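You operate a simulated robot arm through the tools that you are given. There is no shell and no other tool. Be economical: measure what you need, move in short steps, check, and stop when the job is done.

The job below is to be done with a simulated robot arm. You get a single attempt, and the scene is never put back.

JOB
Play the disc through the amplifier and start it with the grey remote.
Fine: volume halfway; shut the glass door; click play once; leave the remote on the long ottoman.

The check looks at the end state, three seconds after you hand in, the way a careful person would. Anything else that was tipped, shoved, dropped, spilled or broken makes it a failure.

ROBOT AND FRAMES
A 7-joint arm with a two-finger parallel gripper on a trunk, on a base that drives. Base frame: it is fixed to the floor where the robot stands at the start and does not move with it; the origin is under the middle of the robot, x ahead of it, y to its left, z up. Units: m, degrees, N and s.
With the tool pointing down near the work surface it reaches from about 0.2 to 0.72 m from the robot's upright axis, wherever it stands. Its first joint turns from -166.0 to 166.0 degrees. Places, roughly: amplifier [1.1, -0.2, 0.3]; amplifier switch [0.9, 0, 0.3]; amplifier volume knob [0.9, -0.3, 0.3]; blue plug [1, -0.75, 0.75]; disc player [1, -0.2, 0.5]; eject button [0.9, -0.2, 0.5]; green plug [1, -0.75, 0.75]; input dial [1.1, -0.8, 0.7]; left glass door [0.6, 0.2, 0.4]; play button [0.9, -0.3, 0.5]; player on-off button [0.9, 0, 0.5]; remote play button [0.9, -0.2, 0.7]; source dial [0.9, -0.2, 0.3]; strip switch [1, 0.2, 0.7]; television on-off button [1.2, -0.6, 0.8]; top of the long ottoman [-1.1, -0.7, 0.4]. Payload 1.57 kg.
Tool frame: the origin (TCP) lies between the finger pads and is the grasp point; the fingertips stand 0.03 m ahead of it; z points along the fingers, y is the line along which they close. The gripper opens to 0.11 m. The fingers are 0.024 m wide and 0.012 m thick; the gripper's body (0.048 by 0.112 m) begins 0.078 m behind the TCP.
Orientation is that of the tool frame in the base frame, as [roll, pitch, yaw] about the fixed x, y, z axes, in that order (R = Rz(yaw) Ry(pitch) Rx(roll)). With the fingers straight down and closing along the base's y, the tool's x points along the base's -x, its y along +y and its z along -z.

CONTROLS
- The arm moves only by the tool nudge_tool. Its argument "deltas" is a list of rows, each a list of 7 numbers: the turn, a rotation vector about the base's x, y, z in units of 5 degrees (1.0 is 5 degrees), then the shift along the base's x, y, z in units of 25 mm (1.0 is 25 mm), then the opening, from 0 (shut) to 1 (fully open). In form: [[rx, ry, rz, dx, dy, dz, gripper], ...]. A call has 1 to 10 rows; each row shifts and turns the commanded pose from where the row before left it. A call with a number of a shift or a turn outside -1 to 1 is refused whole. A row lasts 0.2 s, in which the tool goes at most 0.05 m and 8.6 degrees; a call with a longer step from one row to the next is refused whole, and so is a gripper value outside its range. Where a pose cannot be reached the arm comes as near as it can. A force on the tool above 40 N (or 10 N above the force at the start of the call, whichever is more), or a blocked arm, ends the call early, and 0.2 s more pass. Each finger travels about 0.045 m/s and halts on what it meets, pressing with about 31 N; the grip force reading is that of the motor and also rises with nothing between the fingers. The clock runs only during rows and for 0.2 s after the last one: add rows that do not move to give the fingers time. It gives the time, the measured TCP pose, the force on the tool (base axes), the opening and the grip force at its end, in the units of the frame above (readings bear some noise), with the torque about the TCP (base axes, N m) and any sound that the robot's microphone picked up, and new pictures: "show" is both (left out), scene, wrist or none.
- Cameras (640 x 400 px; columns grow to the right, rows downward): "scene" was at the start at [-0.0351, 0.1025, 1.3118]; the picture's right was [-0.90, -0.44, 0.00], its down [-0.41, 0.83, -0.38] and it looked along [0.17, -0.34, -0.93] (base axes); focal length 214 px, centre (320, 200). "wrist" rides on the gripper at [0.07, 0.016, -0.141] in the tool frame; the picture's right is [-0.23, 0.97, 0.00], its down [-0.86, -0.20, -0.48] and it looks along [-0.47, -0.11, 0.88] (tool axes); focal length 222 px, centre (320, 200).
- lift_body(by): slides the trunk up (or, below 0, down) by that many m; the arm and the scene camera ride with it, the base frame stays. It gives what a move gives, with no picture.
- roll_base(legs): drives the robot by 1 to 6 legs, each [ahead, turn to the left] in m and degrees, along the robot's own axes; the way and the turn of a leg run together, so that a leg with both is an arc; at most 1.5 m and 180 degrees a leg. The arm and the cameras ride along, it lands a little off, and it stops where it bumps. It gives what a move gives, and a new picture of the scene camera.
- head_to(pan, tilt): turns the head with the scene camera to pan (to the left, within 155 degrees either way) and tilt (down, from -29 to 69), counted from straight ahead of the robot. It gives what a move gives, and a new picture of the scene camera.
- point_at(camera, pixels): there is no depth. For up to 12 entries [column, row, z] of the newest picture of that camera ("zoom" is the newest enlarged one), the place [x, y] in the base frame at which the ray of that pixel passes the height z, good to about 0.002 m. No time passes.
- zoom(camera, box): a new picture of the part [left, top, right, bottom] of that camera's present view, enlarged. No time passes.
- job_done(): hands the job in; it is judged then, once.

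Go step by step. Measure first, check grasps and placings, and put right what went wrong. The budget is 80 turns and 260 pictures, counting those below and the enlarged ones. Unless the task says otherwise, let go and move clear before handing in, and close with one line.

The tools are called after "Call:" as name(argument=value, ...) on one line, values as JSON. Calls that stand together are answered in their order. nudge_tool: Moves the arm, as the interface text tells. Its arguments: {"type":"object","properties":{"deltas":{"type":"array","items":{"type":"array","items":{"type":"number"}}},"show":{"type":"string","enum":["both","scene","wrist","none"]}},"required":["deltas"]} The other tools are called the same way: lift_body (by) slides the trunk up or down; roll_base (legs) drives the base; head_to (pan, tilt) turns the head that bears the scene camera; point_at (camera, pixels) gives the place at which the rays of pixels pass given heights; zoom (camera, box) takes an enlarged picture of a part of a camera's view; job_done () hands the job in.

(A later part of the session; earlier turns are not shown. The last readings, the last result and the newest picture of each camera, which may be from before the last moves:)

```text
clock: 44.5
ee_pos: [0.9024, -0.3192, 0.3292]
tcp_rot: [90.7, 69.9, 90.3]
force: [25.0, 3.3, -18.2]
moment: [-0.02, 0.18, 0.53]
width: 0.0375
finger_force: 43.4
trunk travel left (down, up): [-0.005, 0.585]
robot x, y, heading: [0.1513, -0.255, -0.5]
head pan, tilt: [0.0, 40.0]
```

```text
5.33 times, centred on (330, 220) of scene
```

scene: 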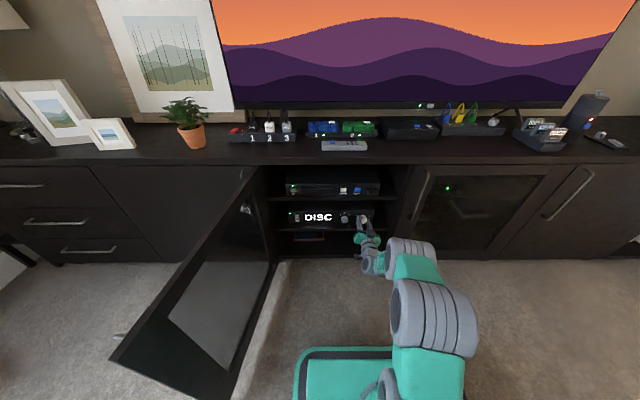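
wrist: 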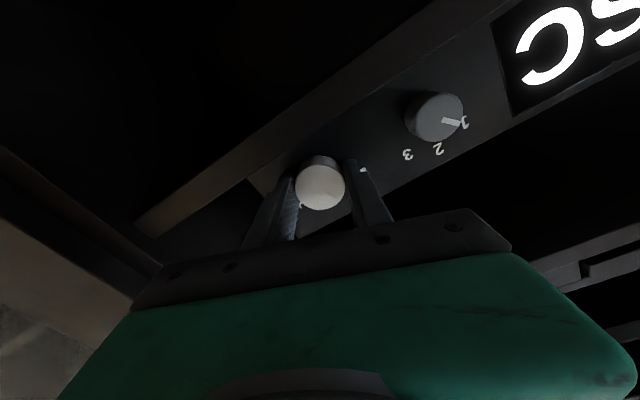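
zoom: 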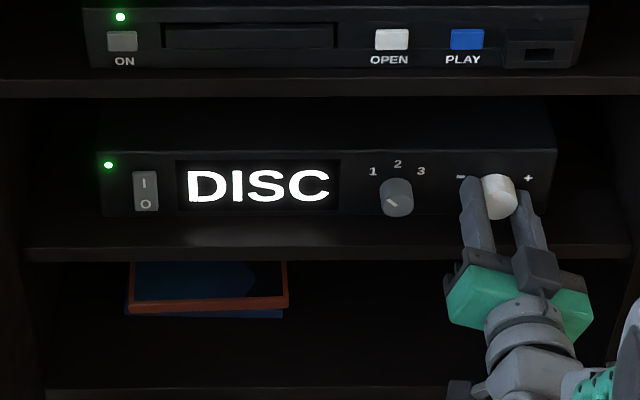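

The display still reads DISC. I'll check the TV's VOL number and the knob's face.

Call:
zoom(camera="wrist", box=[260, 130, 400, 230])

Call:
head_to(pan=0, tilt=5)

```text
4.00 times, centred on (330, 180) of wrist
```

zoom: 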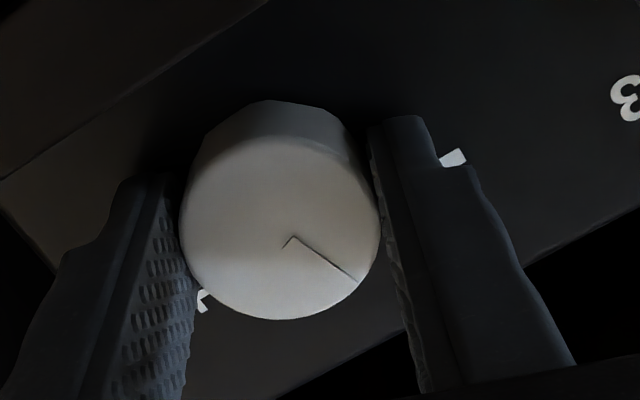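

```text
clock: 45.5
ee_pos: [0.9003, -0.3194, 0.3285]
tcp_rot: [90.7, 70.0, 90.2]
force: [27.4, 0.5, -16.6]
moment: [-0.01, 0.05, 0.49]
width: 0.037
finger_force: 43.2
trunk travel left (down, up): [-0.005, 0.585]
robot x, y, heading: [0.1582, -0.2612, -0.5]
head pan, tilt: [0.0, 5.0]
```

scene: 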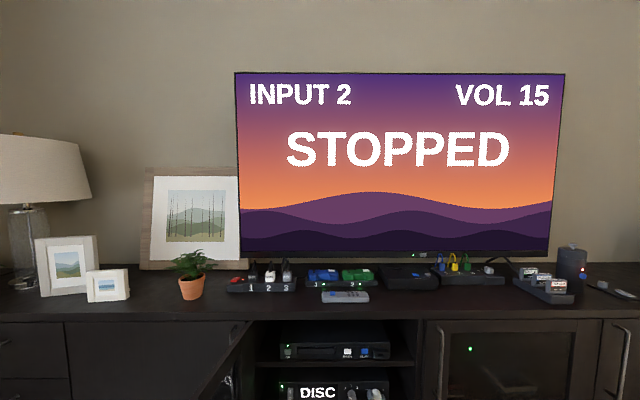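

The TV volume is separate. In the wrist zoom the knob's white mark (290,240)-(360,280) turned with the gripper and is still left of the top, so I'll turn further and check from the scene camera.

Call:
nudge_tool(deltas=[[1, 0, 0, 0, 0, 0, 0.2], [1, 0, 0, 0, 0, 0, 0.2], [1, 0, 0, 0, 0, 0, 0.2], [1, 0, 0, 0, 0, 0, 0.2]], show="wrist")

Call:
head_to(pan=0, tilt=40)

Call:
zoom(camera="scene", box=[335, 200, 385, 235])

Call:
zoom(camera="wrist", box=[260, 90, 480, 230])

```text
clock: 46.5
ee_pos: [0.9009, -0.3188, 0.3289]
tcp_rot: [90.6, 49.9, 90.0]
force: [21.3, -10.9, -17.7]
moment: [-0.02, 0.26, 0.69]
width: 0.0374
finger_force: 43.1
trunk travel left (down, up): [-0.005, 0.585]
robot x, y, heading: [0.1546, -0.2576, -0.8]
head pan, tilt: [0.0, 5.0]
```

wrist: 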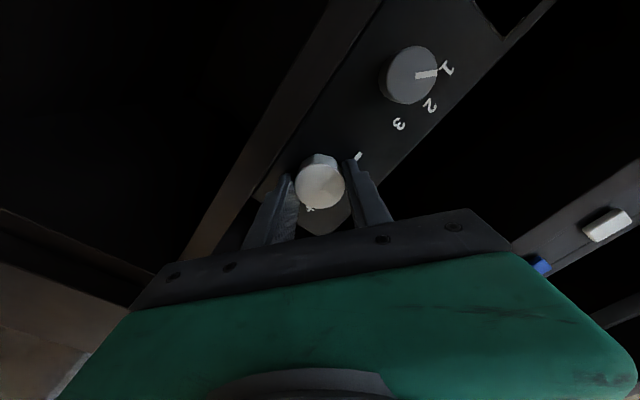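

```text
clock: 47.5
ee_pos: [0.9011, -0.3194, 0.3286]
tcp_rot: [90.6, 50.2, 90.0]
force: [16.7, -23.8, -17.7]
moment: [0.03, -0.42, 0.03]
width: 0.0377
finger_force: 43.8
trunk travel left (down, up): [-0.005, 0.585]
robot x, y, heading: [0.1547, -0.2577, -0.6]
head pan, tilt: [0.0, 40.0]
```

scene: 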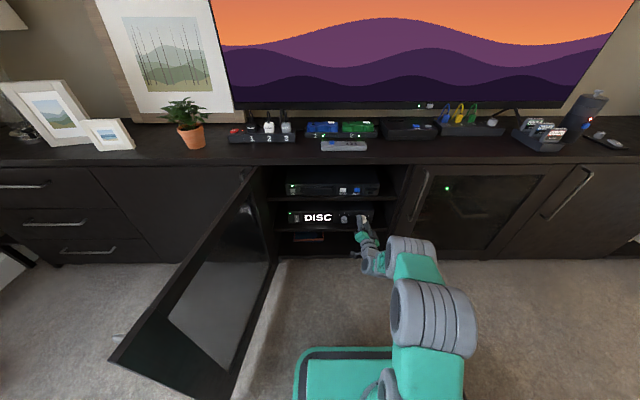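

```text
11.43 times, centred on (360, 218) of scene
```

zoom: 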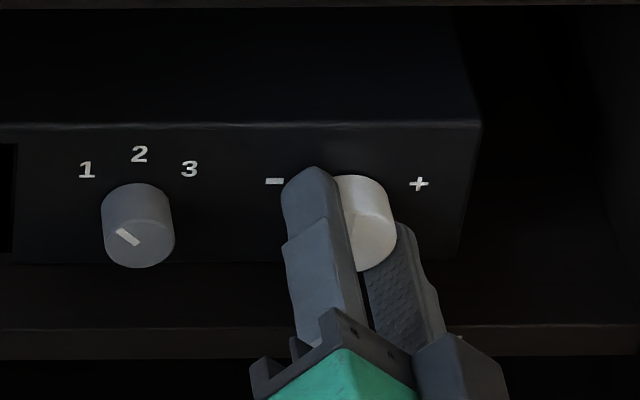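

```text
2.86 times, centred on (370, 160) of wrist
```

zoom: 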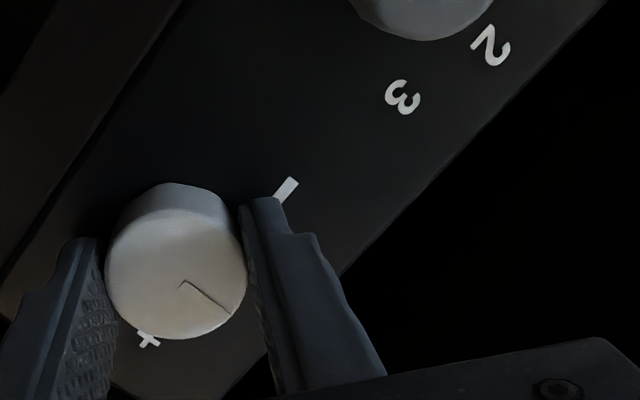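

I'll convert the mark's edge into panel coordinates with rays crossing the knob's face (x≈0.915).

Call:
point_at(camera="zoom", pixels=[[182, 285, 0.31], [182, 285, 0.35], [230, 315, 0.31], [230, 315, 0.35], [106, 275, 0.31], [106, 275, 0.35], [246, 285, 0.31], [246, 285, 0.35], [180, 340, 0.31], [180, 340, 0.35], [222, 320, 0.31], [222, 320, 0.35]])

```text
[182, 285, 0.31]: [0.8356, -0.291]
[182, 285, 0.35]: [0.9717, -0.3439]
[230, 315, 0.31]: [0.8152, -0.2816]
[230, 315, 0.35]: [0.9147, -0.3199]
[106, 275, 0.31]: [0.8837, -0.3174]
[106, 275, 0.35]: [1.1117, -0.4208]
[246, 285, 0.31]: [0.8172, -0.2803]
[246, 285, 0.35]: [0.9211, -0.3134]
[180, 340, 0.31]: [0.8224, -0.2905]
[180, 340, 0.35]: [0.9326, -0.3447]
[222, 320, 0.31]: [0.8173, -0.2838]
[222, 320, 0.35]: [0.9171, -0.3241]
```

The mark's edge lies about 6° left of vertical. One more small turn, then release, back off and inspect.

Call:
nudge_tool(deltas=[[0.6, 0, 0, 0, 0, 0, 0.2], [0.6, 0, 0, 0, 0, 0, 0.2], [0, 0, 0, 0, 0, 0, 0.5], [0, 0, 0, 0, 0, 0, 0.6], [0, 0, 0, 0, 0, 0, 0.6], [0, 0, 0, -1, 0, 0, 0.6], [0, 0, 0, -1, 0, 0, 0.6], [0, 0, 0, -1, 0, 0, 0.6], [0, 0, 0, -1, 0, 0, 0.6], [0, 0, 0, -1, 0, 0, 0.6]], show="none")

Call:
nudge_tool(deltas=[[-1, 0, 0, 0, 0, 0, 0.6], [-1, 0, 0, 0, 0, 0, 0.6], [-1, 0, 0, 0, 0, 0, 0.6], [-1, 0, 0, 0, 0, 0, 0.6], [-1, 0, 0, 0, 0, 0, 0.6], [-1, 0, 0, 0, 0, 0, 0.6], [-1, 0, 0, 0, 0, 0, 0.6], [-1, 0, 0, 0, 0, 0, 0.6], [-1, 0, 0, 0, 0, 0, 0.6], [0, 0, 0, 0, 0, 0, 0.6]])

Call:
zoom(camera="scene", box=[335, 200, 385, 235])

Call:
zoom(camera="wrist", box=[270, 90, 430, 190])

```text
clock: 49.7
ee_pos: [0.7748, -0.3186, 0.3313]
tcp_rot: [90.3, 44.0, 90.0]
force: [-0.4, 0.0, -0.4]
moment: [-0.03, 0.0, 0.03]
width: 0.0658
finger_force: 0.0
trunk travel left (down, up): [-0.005, 0.585]
robot x, y, heading: [0.1543, -0.2566, -0.4]
head pan, tilt: [0.0, 40.0]
```

```text
clock: 51.9
ee_pos: [0.7755, -0.3183, 0.3298]
tcp_rot: [90.7, 89.0, 90.4]
force: [-1.0, -0.3, 0.3]
moment: [-0.01, 0.01, -0.01]
width: 0.066
finger_force: 0.1
trunk travel left (down, up): [-0.005, 0.585]
robot x, y, heading: [0.1507, -0.2627, -0.4]
head pan, tilt: [0.0, 40.0]
```

scene: 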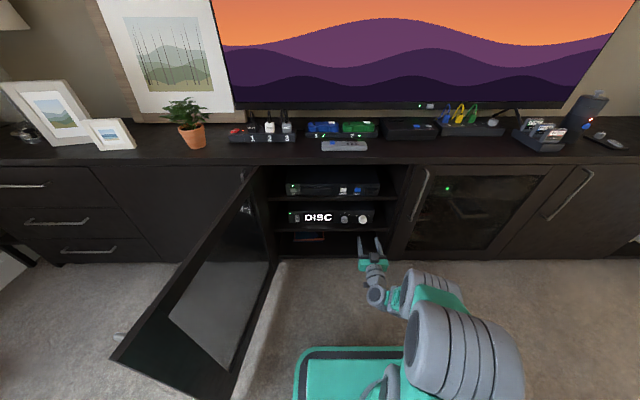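
wrist: 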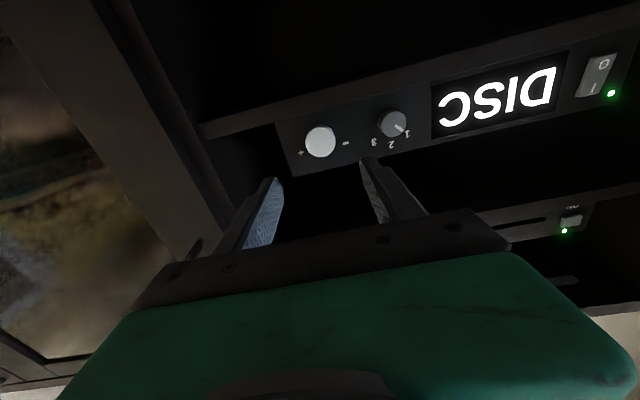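

```text
11.43 times, centred on (360, 218) of scene
```

zoom: 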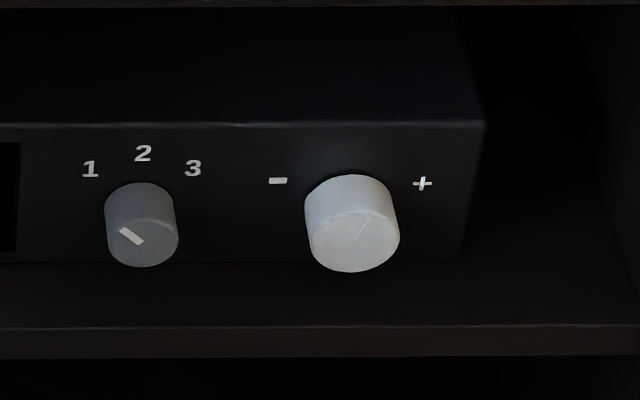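

```text
4.00 times, centred on (350, 140) of wrist
```

zoom: 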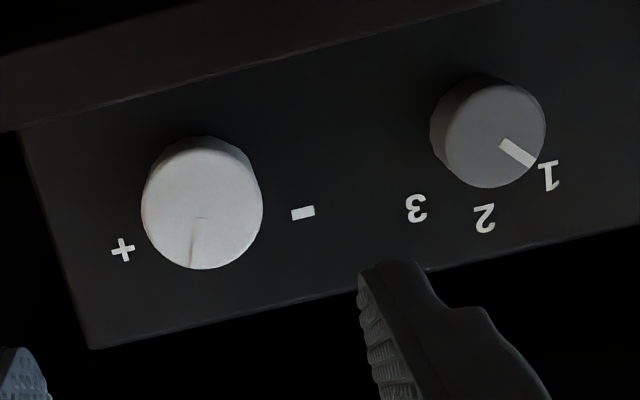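

The mark now seems slightly past the top. I'll compute it by rays, with the source dial's mark for calibration.

Call:
point_at(camera="zoom", pixels=[[198, 220, 0.32], [198, 220, 0.35], [190, 268, 0.32], [190, 268, 0.35], [502, 143, 0.32], [502, 143, 0.35], [533, 162, 0.32], [533, 162, 0.35], [141, 208, 0.32], [141, 208, 0.35], [264, 205, 0.32], [264, 205, 0.35]])

Call:
zoom(camera="wrist", box=[300, 120, 340, 162])

Call:
zoom(camera="scene", box=[352, 210, 374, 226])

```text
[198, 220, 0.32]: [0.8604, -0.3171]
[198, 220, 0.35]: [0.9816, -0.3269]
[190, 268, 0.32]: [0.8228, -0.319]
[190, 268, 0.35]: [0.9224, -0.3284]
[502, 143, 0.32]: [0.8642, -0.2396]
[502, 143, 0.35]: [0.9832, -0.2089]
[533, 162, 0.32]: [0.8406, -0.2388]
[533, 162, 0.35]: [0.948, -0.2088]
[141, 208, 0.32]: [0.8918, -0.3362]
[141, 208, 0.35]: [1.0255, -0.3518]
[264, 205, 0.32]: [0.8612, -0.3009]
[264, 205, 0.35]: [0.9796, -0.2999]
```

```text
9.52 times, centred on (320, 141) of wrist
```

zoom: 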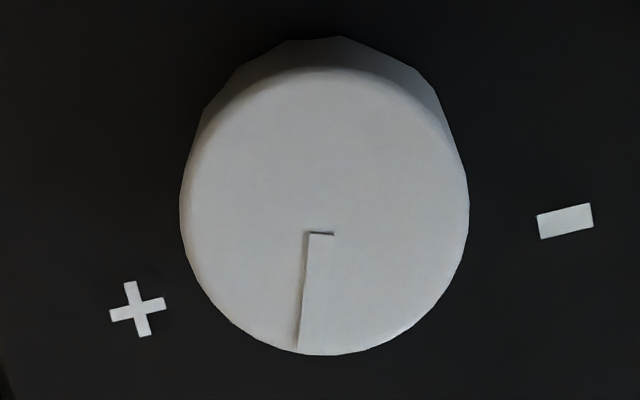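

```text
16.00 times, centred on (363, 218) of scene
```

zoom: 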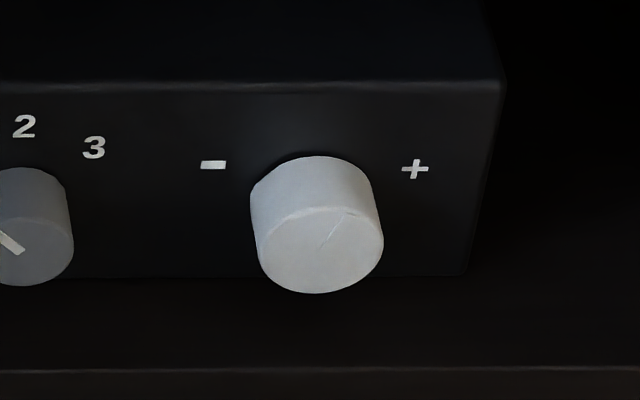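

A sharp view: the bar runs from (320,233) to about (311,350) in the wrist zoom. Converting it to angles.

Call:
point_at(camera="wrist", pixels=[[320, 144.47, 0.32], [320, 144.47, 0.35], [319.05, 156.76, 0.32], [319.05, 156.76, 0.35], [318.53, 144.47, 0.32], [318.53, 144.47, 0.35], [317.6, 156.5, 0.32], [317.6, 156.5, 0.35], [300.9, 152.4, 0.32], [300.9, 152.4, 0.36], [345.7, 143.1, 0.32], [345.7, 143.1, 0.36]])

```text
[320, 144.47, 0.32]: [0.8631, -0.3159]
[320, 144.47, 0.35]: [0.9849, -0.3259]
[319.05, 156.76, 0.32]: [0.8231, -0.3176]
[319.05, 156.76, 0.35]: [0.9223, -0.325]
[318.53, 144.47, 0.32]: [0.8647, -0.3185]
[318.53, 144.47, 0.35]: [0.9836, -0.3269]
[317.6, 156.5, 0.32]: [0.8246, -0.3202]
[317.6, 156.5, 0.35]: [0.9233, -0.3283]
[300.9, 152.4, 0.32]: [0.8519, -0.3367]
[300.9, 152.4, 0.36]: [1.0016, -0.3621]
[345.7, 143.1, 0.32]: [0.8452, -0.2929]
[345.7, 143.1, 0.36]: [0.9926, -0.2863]
```

The mark is about 15° right of the top, so I'll regrip and turn it back 15°.

Call:
nudge_tool(deltas=[[0, 0, 0, 1, 0, 0, 0.6], [0, 0, 0, 1, 0, 0, 0.6], [0, 0, 0, 1, 0, 0, 0.6], [0, 0, 0, 1, 0, 0, 0.6], [0, 0, 0, 1, 0, 0, 0.6], [0, 0, 0, 0, 0, 0, 0.2], [0, 0, 0, 0, 0, 0, 0.2], [0, 0, 0, 0, 0, 0, 0.2], [0, 0, 0, 0, 0, 0, 0.2]], show="none")

Call:
nudge_tool(deltas=[[-1, 0, 0, 0, 0, 0, 0.2], [-1, 0, 0, 0, 0, 0, 0.2], [-1, 0, 0, 0, 0, 0, 0.2], [0, 0, 0, 0, 0, 0, 0.4], [0, 0, 0, 0, 0, 0, 0.6], [0, 0, 0, 0, 0, 0, 0.6], [0, 0, 0, -1, 0, 0, 0.6], [0, 0, 0, -1, 0, 0, 0.6], [0, 0, 0, -1, 0, 0, 0.6], [0, 0, 0, -1, 0, 0, 0.6]])

Call:
zoom(camera="wrist", box=[295, 130, 345, 172])

Call:
zoom(camera="scene", box=[352, 210, 374, 226])

```text
clock: 53.9
ee_pos: [0.8991, -0.3176, 0.33]
tcp_rot: [90.9, 89.1, 90.5]
force: [4.8, -3.3, -1.2]
moment: [-0.01, 0.15, 0.57]
width: 0.0378
finger_force: 34.4
trunk travel left (down, up): [-0.005, 0.585]
robot x, y, heading: [0.1518, -0.2585, -0.4]
head pan, tilt: [0.0, 40.0]
```

```text
clock: 56.1
ee_pos: [0.7997, -0.3192, 0.3292]
tcp_rot: [-89.5, 76.0, -89.9]
force: [-0.2, 0.8, -0.4]
moment: [-0.03, 0.0, 0.01]
width: 0.066
finger_force: 0.0
trunk travel left (down, up): [-0.005, 0.585]
robot x, y, heading: [0.1561, -0.2577, -0.4]
head pan, tilt: [0.0, 40.0]
```

scene: 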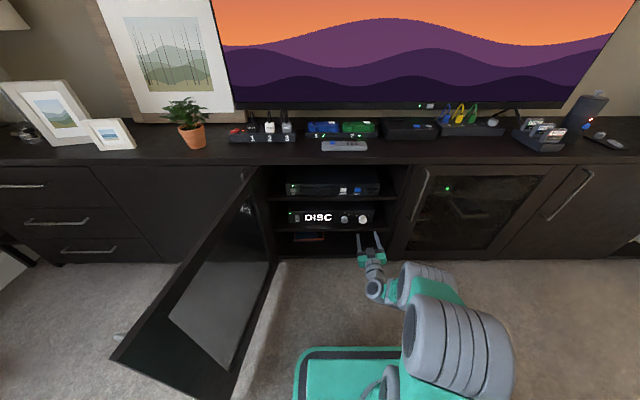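
wrist: 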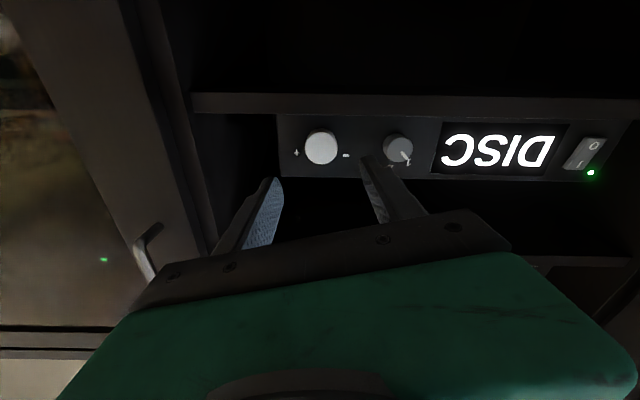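

```text
9.52 times, centred on (320, 151) of wrist
```

zoom: 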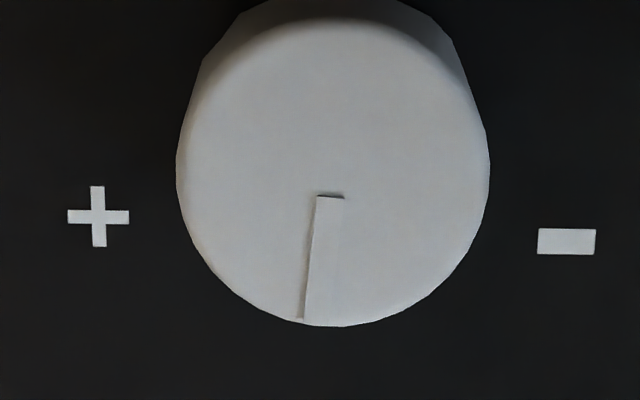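

```text
16.00 times, centred on (363, 218) of scene
```

zoom: 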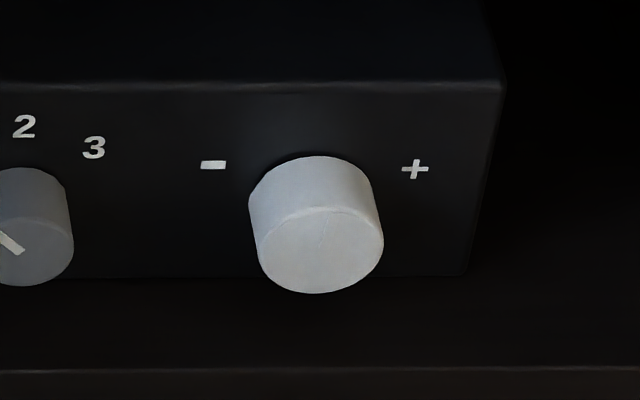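

The mark is now within about 5° of straight up: volume is halfway. Now back away and raise the trunk to deal with the remote; zooming on it meanwhile.

Call:
zoom(camera="scene", box=[315, 135, 375, 155])

Call:
nudge_tool(deltas=[[1, 0, 0, -1, 0, 0, 0.6], [1, 0, 0, -1, 0, 0, 0.6], [1, 0, 0, -1, 0, 0, 0.6], [0, 0, 0, -1, 0, 0, 0.6], [0, 0, 0, -1, 0, 0, 0.6], [0, 0, 0, -1, 0, 0, 0.6], [0, 0, 0, -1, 0, 0, 0.6], [0, 0, 0, 0, 0, 0, 1], [0, 0, 0, 0, 0, 0, 1]], show="none")

Call:
lift_body(by=0.45)

```text
10.67 times, centred on (345, 145) of scene
```

zoom: 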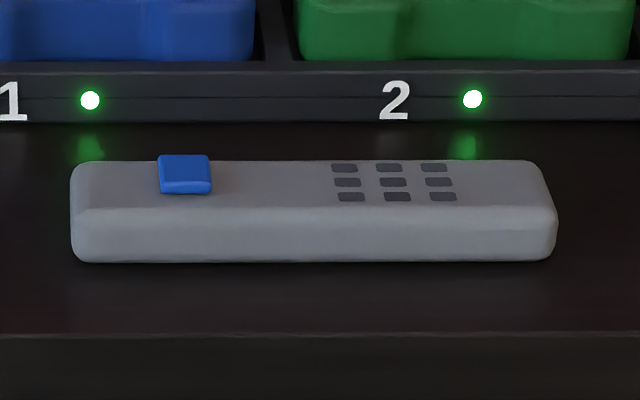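

```text
clock: 58.1
ee_pos: [0.701, -0.319, 0.3301]
tcp_rot: [95.5, 89.0, 95.2]
force: [0.1, 0.5, -0.2]
moment: [-0.01, 0.06, -0.01]
width: 0.1098
finger_force: 0.0
out of reach, approached as far as the arm can: row 5, 6, 7
trunk travel left (down, up): [-0.005, 0.585]
robot x, y, heading: [0.154, -0.2589, -0.4]
head pan, tilt: [0.0, 40.0]
```

```text
refused: 0.45 is not a number from -0.4 to 0.4
```

The play button is near the remote's left (+y) end. Raising the trunk, then turning the tool downward.

Call:
lift_body(by=0.4)

Call:
nudge_tool(deltas=[[0, 1, 0, -0.5, 0, 1, 1], [0, 1, 0, -0.5, 0, 1, 1], [0, 1, 0, -0.5, 0, 1, 1], [0, 1, 0, -0.5, 0, 1, 1], [0, 1, 0, -0.5, 0, 1, 1], [0, 1, 0, 0, 0, 1, 1], [0, 1, 0, 0, 0, 1, 1], [0, 1, 0, 0, 0, 0.5, 1], [0, 1, 0, 0, 0, 0.5, 1], [0, 1, 0, 0, 0, 0, 1]], show="none")

Call:
nudge_tool(deltas=[[0, 1, 0, 0, 0, 0, 1], [0, 1, 0, 0, 0, 0, 1], [0, 1, 0, 0, 0, 0, 1], [0, 1, 0, 0, 0, 0, 1], [0, 1, 0, 0, 0, 0, 1], [0, 1, 0, 0, 0, 0, 1], [0, 1, 0, 0, 0, 0, 1], [0, 1, 0, 0, 0, 0, 1]])

```text
clock: 62.0
ee_pos: [0.7012, -0.318, 0.731]
tcp_rot: [95.6, 89.0, 95.4]
force: [0.7, 0.6, -0.5]
moment: [-0.02, -0.03, 0.0]
width: 0.1101
finger_force: 0.0
trunk travel left (down, up): [-0.405, 0.185]
robot x, y, heading: [0.1511, -0.2564, -0.3]
head pan, tilt: [0.0, 40.0]
```

```text
clock: 64.2
ee_pos: [0.637, -0.3181, 0.9298]
tcp_rot: [179.7, 39.8, 178.6]
force: [0.2, 0.5, 0.9]
moment: [0.01, 0.0, 0.01]
width: 0.1097
finger_force: 0.0
trunk travel left (down, up): [-0.405, 0.185]
robot x, y, heading: [0.1522, -0.2601, -0.3]
head pan, tilt: [0.0, 40.0]
```

```text
clock: 66.0
ee_pos: [0.6372, -0.3195, 0.9308]
tcp_rot: [-179.6, -0.2, 178.9]
force: [-0.5, -0.8, 0.7]
moment: [0.01, 0.0, 0.03]
width: 0.1101
finger_force: 0.0
trunk travel left (down, up): [-0.405, 0.185]
robot x, y, heading: [0.154, -0.2577, -0.5]
head pan, tilt: [0.0, 40.0]
```

scene: 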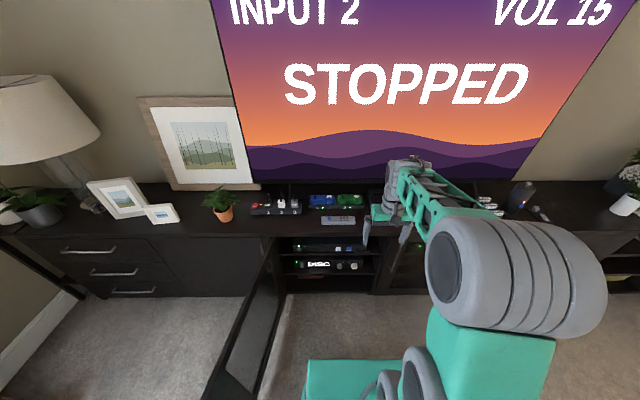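
wrist: 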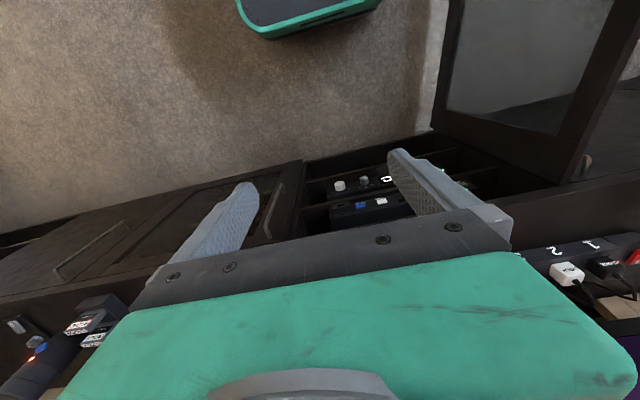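

Measuring the remote from this view.

Call:
zoom(camera="scene", box=[310, 200, 370, 235])

```text
10.67 times, centred on (340, 218) of scene
```

zoom: 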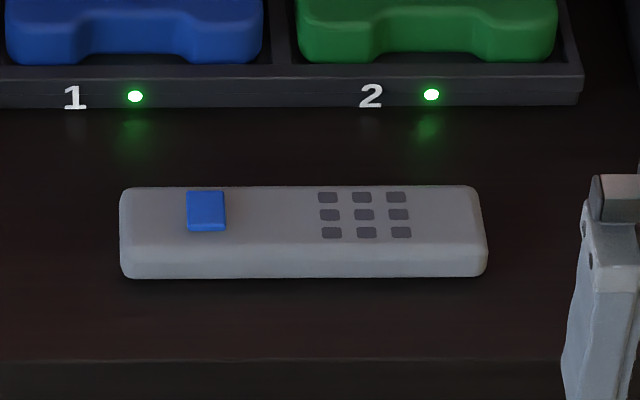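

Call:
point_at(camera="zoom", pixels=[[207, 212, 0.73], [207, 212, 0.7], [120, 275, 0.7], [488, 273, 0.7], [130, 187, 0.73], [475, 187, 0.73], [125, 243, 0.73], [480, 243, 0.73], [320, 360, 0.7], [320, 278, 0.7], [320, 278, 0.68]])

Call:
head_to(pan=0, tilt=30)

```text
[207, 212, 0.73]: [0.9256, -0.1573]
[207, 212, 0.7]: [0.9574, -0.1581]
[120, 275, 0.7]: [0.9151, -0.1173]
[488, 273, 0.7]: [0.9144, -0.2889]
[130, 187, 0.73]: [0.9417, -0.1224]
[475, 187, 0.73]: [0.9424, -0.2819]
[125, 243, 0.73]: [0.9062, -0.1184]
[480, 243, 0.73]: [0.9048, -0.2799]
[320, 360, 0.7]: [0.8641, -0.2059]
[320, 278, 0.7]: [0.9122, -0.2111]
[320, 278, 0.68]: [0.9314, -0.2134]
```

```text
clock: 66.7
ee_pos: [0.6377, -0.3186, 0.9319]
tcp_rot: [-179.5, -0.1, 179.0]
force: [-0.1, 0.2, -0.7]
moment: [-0.06, 0.03, 0.02]
width: 0.1099
finger_force: 0.1
trunk travel left (down, up): [-0.405, 0.185]
robot x, y, heading: [0.1528, -0.2568, -0.4]
head pan, tilt: [0.0, 30.0]
```

scene: 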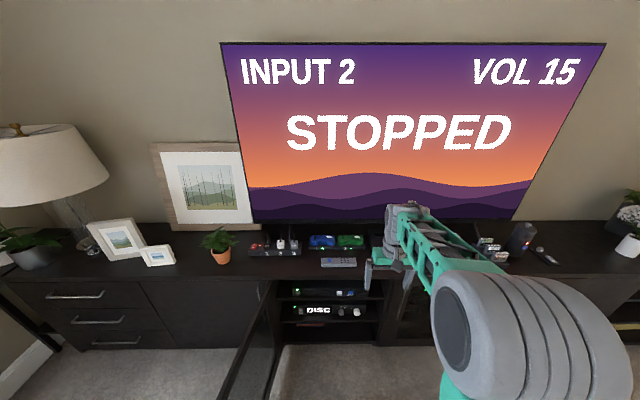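

The remote spans y −0.12 to −0.28 at x≈0.94, just out of tool-down reach. I'll roll 0.15 m closer (base stays right of the door) and yaw the gripper 90°.

Call:
roll_base(legs=[[0.15, 0]])

Call:
nudge_tool(deltas=[[0, 0, -1, 0, 0.5, 0, 1], [0, 0, -1, 0, 0.5, 0, 1], [0, 0, -1, 0, 0.5, 0, 1], [0, 0, -1, 0, 0.5, 0, 1], [0, 0, -1, 0, 0.5, 0, 1], [0, 0, -1, 0, 0.5, 0, 1], [0, 0, -1, 0, 0.5, 0, 1], [0, 0, -1, 0, 0.5, 0, 1], [0, 0, -1, 0, 0.5, 0, 1], [0, 0, -1, 0, 0, 0, 1]], show="none")

Call:
nudge_tool(deltas=[[0, 0, -1, 0.7, 0, 0, 1], [0, 0, -1, 0.7, 0, 0, 1], [0, 0, -1, 0.7, 0, 0, 1], [0, 0, -1, 0.7, 0, 0, 1], [0, 0, -1, 0.7, 0, 0, 1], [0, 0, -1, 0.7, 0, 0, 1], [0, 0, -1, 0.7, 0, 0, 1], [0, 0, -1, 0.7, 0, 0, 1], [0, 0, 0, 0.7, 0, 0, 1]])

```text
clock: 68.0
ee_pos: [0.7877, -0.3185, 0.9298]
tcp_rot: [-179.6, -0.1, 179.1]
force: [-0.2, 0.1, 0.4]
moment: [0.01, -0.01, 0.01]
width: 0.1098
finger_force: 0.2
trunk travel left (down, up): [-0.405, 0.185]
robot x, y, heading: [0.3061, -0.26, -0.3]
head pan, tilt: [0.0, 30.0]
```

scene: 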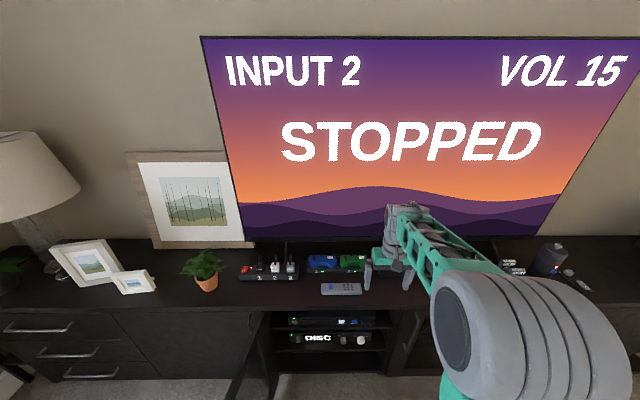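

```text
clock: 70.2
ee_pos: [0.7873, -0.2069, 0.9312]
tcp_rot: [-179.5, -0.1, 129.1]
force: [0.0, -0.4, -0.7]
moment: [-0.03, 0.0, 0.01]
width: 0.1102
finger_force: 0.1
trunk travel left (down, up): [-0.405, 0.185]
robot x, y, heading: [0.3024, -0.2603, -0.8]
head pan, tilt: [0.0, 30.0]
```

```text
clock: 72.2
ee_pos: [0.9436, -0.2065, 0.9306]
tcp_rot: [-179.6, -0.2, 89.0]
force: [0.0, -0.2, 0.4]
moment: [0.0, -0.01, 0.0]
width: 0.1098
finger_force: 0.1
trunk travel left (down, up): [-0.405, 0.185]
robot x, y, heading: [0.3017, -0.2575, -0.5]
head pan, tilt: [0.0, 30.0]
```

scene: 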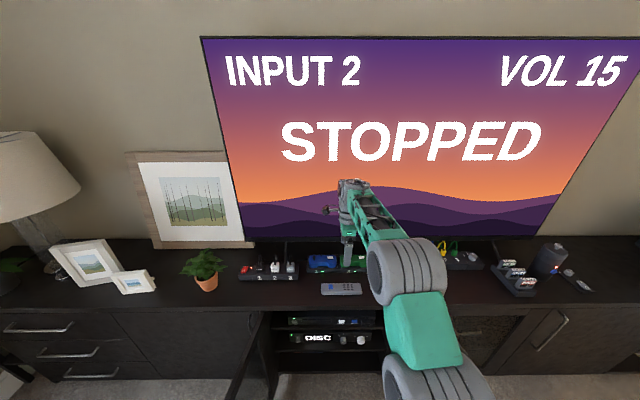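
wrist: 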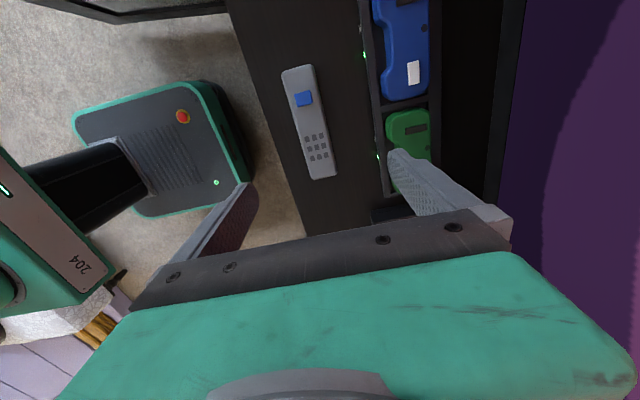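

The remote lies at (310,122) in the wrist view. Triangulating with both cameras.

Call:
point_at(camera="wrist", pixels=[[304, 98, 0.72], [304, 98, 0.69], [310, 122, 0.71], [297, 67, 0.71], [323, 178, 0.71], [362, 55, 0.7], [378, 157, 0.7]])

Call:
zoom(camera="scene", box=[305, 240, 385, 310])

Call:
point_at(camera="zoom", pixels=[[232, 358, 0.72], [232, 358, 0.69]])

```text
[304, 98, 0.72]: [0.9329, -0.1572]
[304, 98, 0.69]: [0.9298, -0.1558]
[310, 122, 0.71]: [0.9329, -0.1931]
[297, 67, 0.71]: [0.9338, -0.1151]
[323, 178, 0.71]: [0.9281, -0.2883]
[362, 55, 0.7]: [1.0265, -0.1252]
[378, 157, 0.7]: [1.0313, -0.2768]
```

```text
5.71 times, centred on (345, 275) of scene
```

zoom: 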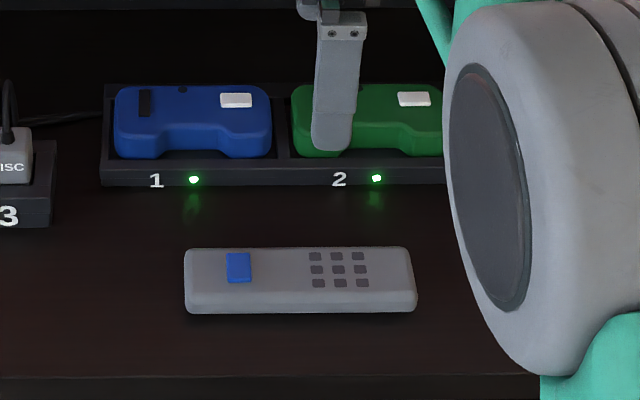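

```text
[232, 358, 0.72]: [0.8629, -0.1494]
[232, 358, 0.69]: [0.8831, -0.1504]
```

Button in this zoom is at (239,266); re-raying.

Call:
point_at(camera="zoom", pixels=[[239, 266, 0.74], [239, 266, 0.72], [239, 266, 0.7], [300, 280, 0.72], [185, 280, 0.72], [415, 280, 0.72]])

```text
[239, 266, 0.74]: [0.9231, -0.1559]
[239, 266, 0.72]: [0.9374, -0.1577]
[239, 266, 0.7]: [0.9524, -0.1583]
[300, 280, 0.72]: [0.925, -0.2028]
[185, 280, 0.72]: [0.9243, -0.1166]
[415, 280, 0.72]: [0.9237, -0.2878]
```

Remote top is at z≈0.725, centre (0.932, −0.202). Descending with the fingers at 0.08 m.

Call:
nudge_tool(deltas=[[0, 0, 0, -0.45, 0.15, -1, 0.75], [0, 0, 0, 0, 0, -1, 0.75], [0, 0, 0, 0, 0, -1, 0.75], [0, 0, 0, 0, 0, -1, 0.75], [0, 0, 0, 0, 0, -1, 0.75], [0, 0, 0, 0, 0, -1, 0.75], [0, 0, 0, 0, 0, -0.7, 0.75]])

```text
clock: 73.8
ee_pos: [0.9337, -0.2033, 0.7638]
tcp_rot: [-179.6, 0.0, 89.0]
force: [0.1, -0.2, -0.9]
moment: [0.01, -0.03, 0.0]
width: 0.0825
finger_force: 0.1
trunk travel left (down, up): [-0.405, 0.185]
robot x, y, heading: [0.2998, -0.2573, -0.6]
head pan, tilt: [0.0, 30.0]
```

scene: 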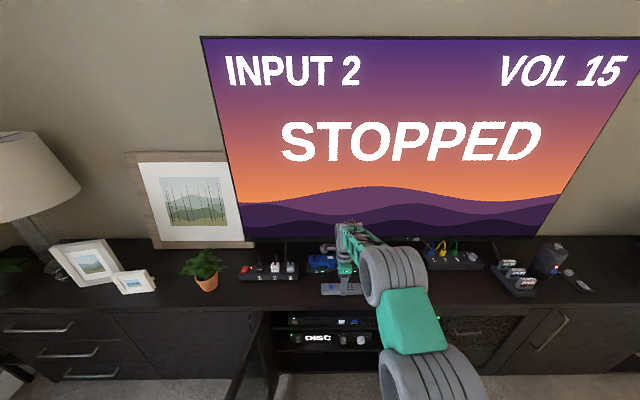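
wrist: 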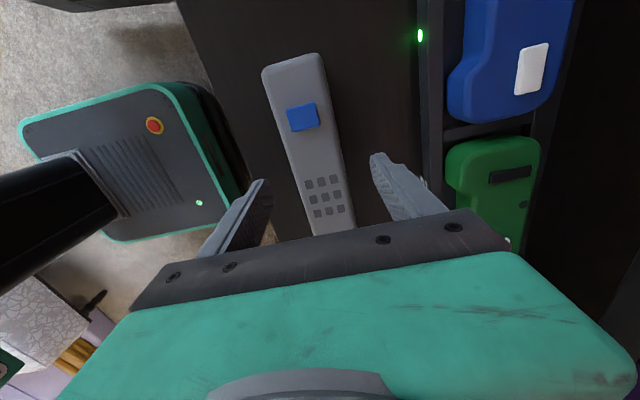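

Remote sits between the fingers. Down another 26 mm and grip.

Call:
nudge_tool(deltas=[[0, 0, 0, 0, 0, -0.5, 0.75], [0, 0, 0, 0, 0, -0.5, 0.75], [0, 0, 0, 0, 0, 0, 0.3], [0, 0, 0, 0, 0, 0, 0.2], [0, 0, 0, 0, 0, 0, 0.2], [0, 0, 0, 0, 0, 0, 0.2], [0, 0, 0, 0, 0, 0, 0.2]], show="wrist")

```text
clock: 75.5
ee_pos: [0.9322, -0.2034, 0.7374]
tcp_rot: [-179.6, -0.1, 88.9]
force: [0.5, -0.2, -0.6]
moment: [0.03, 0.0, 0.02]
width: 0.0473
finger_force: 30.7
trunk travel left (down, up): [-0.405, 0.185]
robot x, y, heading: [0.3005, -0.2589, -0.3]
head pan, tilt: [0.0, 30.0]
```

wrist: 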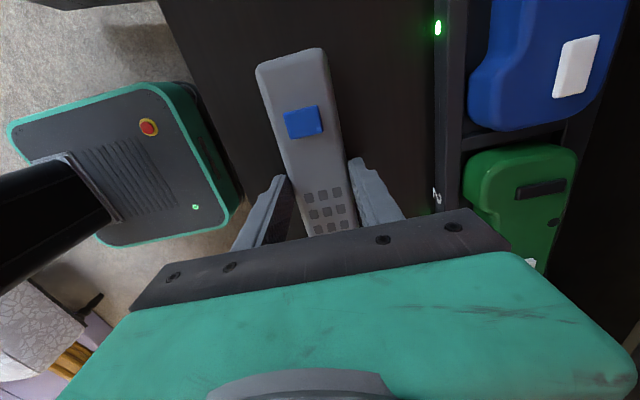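

Gripped at 0.047 m. Lifting, folding the arm in, then looking for the ottoman behind.

Call:
nudge_tool(deltas=[[0, 0, 0, 0, 0, 0.5, 0.2], [0, 0, 0, 0, 0, 1, 0.2], [0, 0, 0, 0, 0, 1, 0.2], [0, 0, 0, 0, 0, 1, 0.2], [0, 0, 0, 0, 0, 1, 0.2], [0, 0, 0, 0, 0, 1, 0.2], [0, 0, 0, -1, 0, 1, 0.2], [0, 0, 0, -1, 0, 1, 0.2], [0, 0, 0, -1, 0, 0, 0.2], [0, 0, 0, -1, 0, 0, 0.2]], show="wrist")

Call:
nudge_tool(deltas=[[0, 0, 0, -1, 0, 0, 0.2], [0, 0, 0, -1, 0, 0, 0.2], [0, 0, 0, -1, 0, 0, 0.2], [0, 0, 0, -1, 0, 0, 0.2], [0, 0, 0, -1, 0, 0, 0.2], [0, 0, 0, -1, 0, 0, 0.2]], show="none")

Call:
roll_base(legs=[[-0.3, 0]])

Call:
head_to(pan=-155, tilt=35)

```text
clock: 77.7
ee_pos: [0.8341, -0.2019, 0.926]
tcp_rot: [-179.7, -0.1, 89.2]
force: [-0.3, -0.3, -1.6]
moment: [0.02, 0.02, 0.02]
width: 0.0474
finger_force: 31.7
trunk travel left (down, up): [-0.405, 0.185]
robot x, y, heading: [0.3018, -0.2599, -0.6]
head pan, tilt: [0.0, 30.0]
```

wrist: 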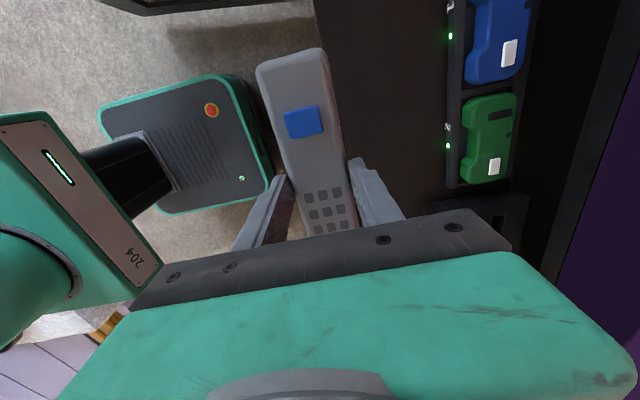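

```text
clock: 79.0
ee_pos: [0.6823, -0.2035, 0.9263]
tcp_rot: [-179.6, -0.1, 89.0]
force: [-0.3, 0.4, -1.5]
moment: [-0.03, 0.02, -0.03]
width: 0.0473
finger_force: 30.9
trunk travel left (down, up): [-0.405, 0.185]
robot x, y, heading: [0.3003, -0.2609, -0.6]
head pan, tilt: [0.0, 30.0]
```

```text
clock: 81.1
ee_pos: [0.3825, -0.2024, 0.9258]
tcp_rot: [-179.6, -0.1, 88.6]
force: [-0.2, 0.4, -1.6]
moment: [-0.05, 0.0, -0.01]
width: 0.0471
finger_force: 31.1
trunk travel left (down, up): [-0.405, 0.185]
robot x, y, heading: [-0.0016, -0.2569, -1.0]
head pan, tilt: [0.0, 30.0]
```

scene: 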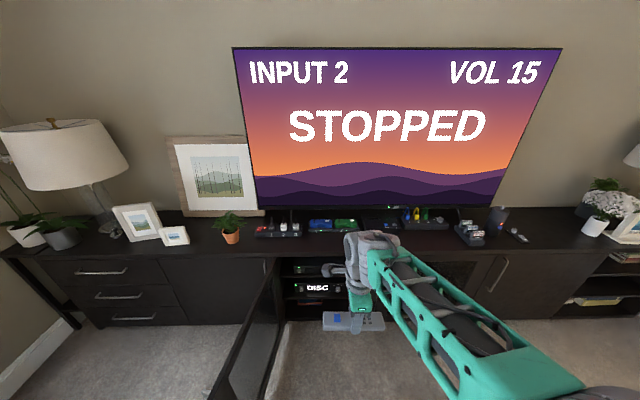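

```text
clock: 83.5
ee_pos: [0.3829, -0.2014, 0.9249]
tcp_rot: [-179.7, -0.1, 88.6]
force: [-0.1, 1.2, -1.1]
moment: [0.02, 0.0, -0.01]
width: 0.0476
finger_force: 31.3
trunk travel left (down, up): [-0.405, 0.185]
robot x, y, heading: [0.0009, -0.2591, -1.0]
head pan, tilt: [-154.7, 35.0]
```

scene: 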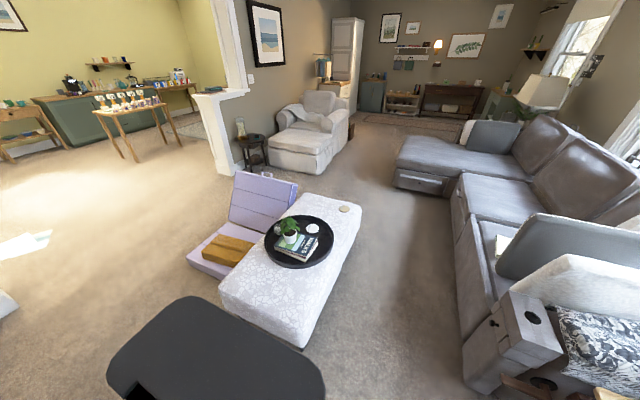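

The ottoman's near end is clear of the tray. Measuring its top.

Call:
point_at(camera="scene", pixels=[[221, 280, 0.4], [302, 322, 0.4], [361, 207, 0.4], [303, 192, 0.4], [280, 268, 0.4], [330, 250, 0.4], [270, 288, 0.4], [200, 250, 0.1], [345, 209, 0.4]])

Call:
zoom(camera="scene", box=[180, 160, 380, 360])

```text
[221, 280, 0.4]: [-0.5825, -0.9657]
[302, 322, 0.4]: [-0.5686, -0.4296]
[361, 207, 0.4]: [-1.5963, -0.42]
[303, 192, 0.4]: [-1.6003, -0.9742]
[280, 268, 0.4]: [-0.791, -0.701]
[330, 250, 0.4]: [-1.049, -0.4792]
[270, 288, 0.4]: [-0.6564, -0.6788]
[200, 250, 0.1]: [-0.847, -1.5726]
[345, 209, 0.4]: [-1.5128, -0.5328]
```

```text
2.00 times, centred on (280, 260) of scene
```

zoom: 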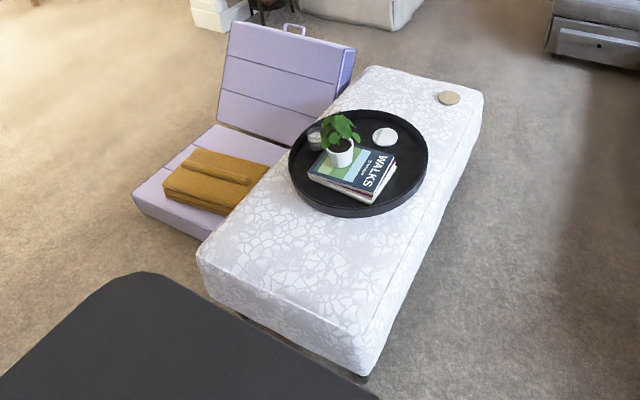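

Ottoman top spans x −1.6…−0.58, y −0.97…−0.42, tray starts near x −0.8. I plan to stand at (−0.74, 0) facing −y so the remote points at the player; checking floor clearance there.

Call:
point_at(camera="scene", pixels=[[470, 390, 0.0], [470, 390, 0.2], [380, 340, 0.0], [460, 215, 0.0], [435, 345, 0.0], [440, 380, 0.1], [300, 268, 0.42], [334, 255, 0.42], [335, 230, 0.42]])

Call:
head_to(pan=155, tilt=45)

```text
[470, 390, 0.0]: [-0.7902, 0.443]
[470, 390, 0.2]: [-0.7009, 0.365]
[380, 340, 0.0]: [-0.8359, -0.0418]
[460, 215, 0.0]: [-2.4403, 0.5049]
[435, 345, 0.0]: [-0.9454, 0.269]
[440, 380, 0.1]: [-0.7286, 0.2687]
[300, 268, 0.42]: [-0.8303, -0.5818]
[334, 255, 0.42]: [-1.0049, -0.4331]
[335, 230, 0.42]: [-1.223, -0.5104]
```

```text
clock: 87.7
ee_pos: [0.384, -0.2015, 0.9253]
tcp_rot: [-179.7, -0.2, 88.7]
force: [-0.1, -0.6, -1.5]
moment: [0.02, 0.01, -0.01]
width: 0.0473
finger_force: 31.2
trunk travel left (down, up): [-0.405, 0.185]
robot x, y, heading: [0.0031, -0.2577, -0.8]
head pan, tilt: [154.7, 45.0]
```

scene: 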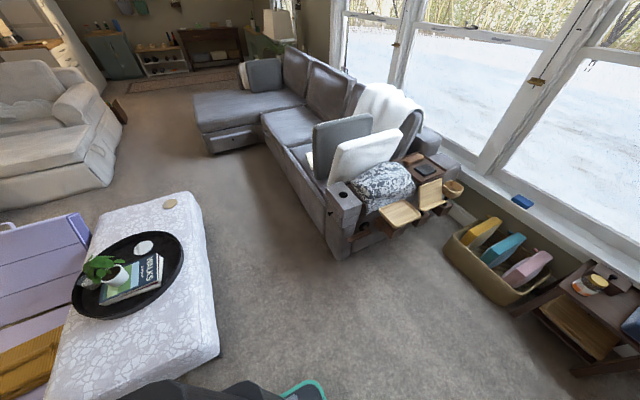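

Sofa corner is near (−0.79, 0.44), so I'll stand at (−0.5, 0.05) facing −y instead, with good clearance.

Call:
roll_base(legs=[[0, -30.7], [-0.59, 0], [0, -58.5]])

Call:
head_to(pan=0, tilt=50)

```text
clock: 95.0
ee_pos: [-0.4228, -0.3303, 0.9252]
tcp_rot: [-179.6, 0.0, 0.6]
force: [1.0, -0.4, -1.6]
moment: [-0.02, -0.01, -0.02]
width: 0.0471
finger_force: 31.2
trunk travel left (down, up): [-0.405, 0.185]
robot x, y, heading: [-0.493, 0.0537, -88.9]
head pan, tilt: [154.7, 45.0]
```

scene: 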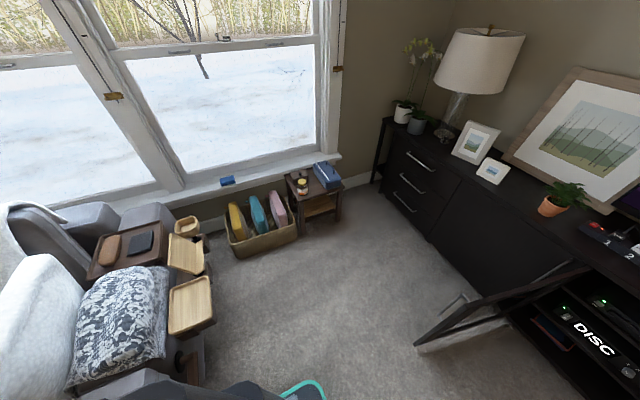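

```text
clock: 97.5
ee_pos: [-0.4225, -0.3313, 0.9253]
tcp_rot: [-179.5, -0.1, 0.6]
force: [0.5, 0.0, -1.2]
moment: [0.02, 0.01, 0.04]
width: 0.0472
finger_force: 31.1
trunk travel left (down, up): [-0.405, 0.185]
robot x, y, heading: [-0.4877, 0.0471, -88.9]
head pan, tilt: [0.0, 50.0]
```

scene: 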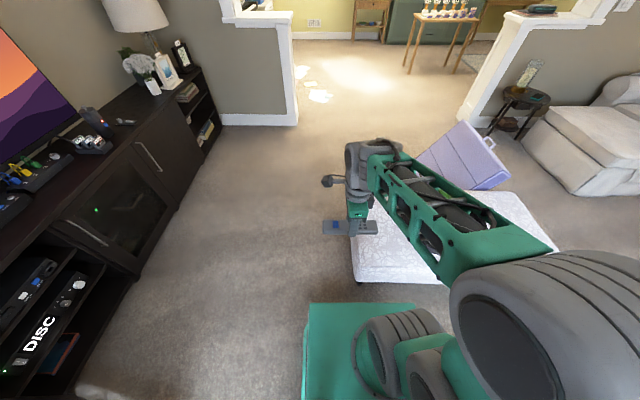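

The remote's button end now points to +x. Moving over the ottoman's near end, with 5° yaw toward the player.

Call:
nudge_tool(deltas=[[0, 0, 0.9, -1, -0.68, 0, 0.2], [0, 0, 0, -1, -0.68, 0, 0.2], [0, 0, 0, -1, -0.68, 0, 0.2], [0, 0, 0, -1, -0.68, 0, 0.2], [0, 0, 0, -1, -0.68, 0, 0.2], [0, 0, 0, -1, -0.68, 0, 0.2], [0, 0, 0, -1, -0.68, 0, 0.2], [0, 0, 0, -1, -0.68, 0, 0.2], [0, 0, 0, -1, -0.68, 0, 0.2], [0, 0, 0, -1, -0.68, 0, 0.2]], show="none")

Call:
nudge_tool(deltas=[[0, 0, 0, -0.9, 0, 0, 0.2], [0, 0, 0, 0, 0, 0, 0.2]])

```text
clock: 99.7
ee_pos: [-0.673, -0.5014, 0.9246]
tcp_rot: [-179.6, -0.1, 5.2]
force: [0.7, -0.8, -1.4]
moment: [-0.01, -0.01, 0.0]
width: 0.047
finger_force: 30.8
trunk travel left (down, up): [-0.405, 0.185]
robot x, y, heading: [-0.4881, 0.0503, -88.9]
head pan, tilt: [0.0, 50.0]
```

```text
clock: 100.2
ee_pos: [-0.6951, -0.4998, 0.9253]
tcp_rot: [-179.6, -0.2, 5.1]
force: [-0.4, -0.2, -1.3]
moment: [-0.01, 0.01, 0.0]
width: 0.0474
finger_force: 31.1
trunk travel left (down, up): [-0.405, 0.185]
robot x, y, heading: [-0.4932, 0.0507, -89.1]
head pan, tilt: [0.0, 50.0]
```

scene: 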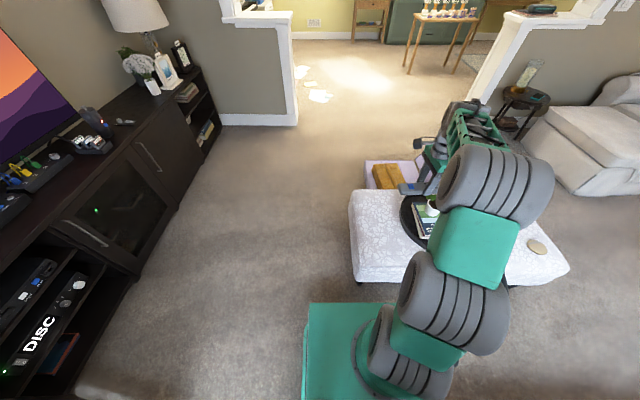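
wrist: 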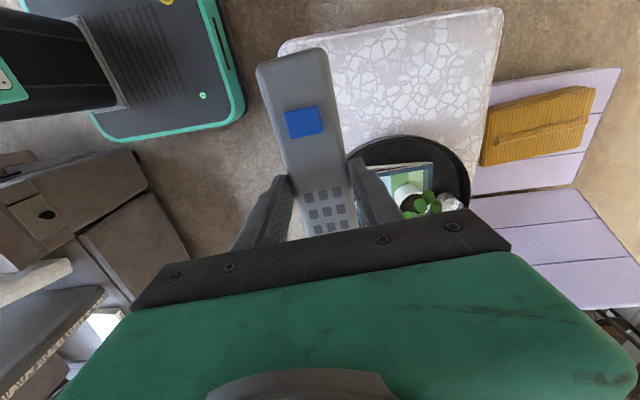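

Checking where the ottoman's edge and the tray lie under the remote.

Call:
point_at(camera="wrist", pixels=[[282, 48, 0.4], [500, 10, 0.4], [490, 100, 0.4], [405, 135, 0.41], [350, 158, 0.41], [366, 145, 0.41], [468, 180, 0.41]])

```text
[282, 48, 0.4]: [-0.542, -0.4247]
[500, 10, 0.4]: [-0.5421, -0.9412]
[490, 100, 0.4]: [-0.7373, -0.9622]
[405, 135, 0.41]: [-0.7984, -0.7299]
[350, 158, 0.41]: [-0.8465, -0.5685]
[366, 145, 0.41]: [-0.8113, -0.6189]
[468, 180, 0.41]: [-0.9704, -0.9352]
```

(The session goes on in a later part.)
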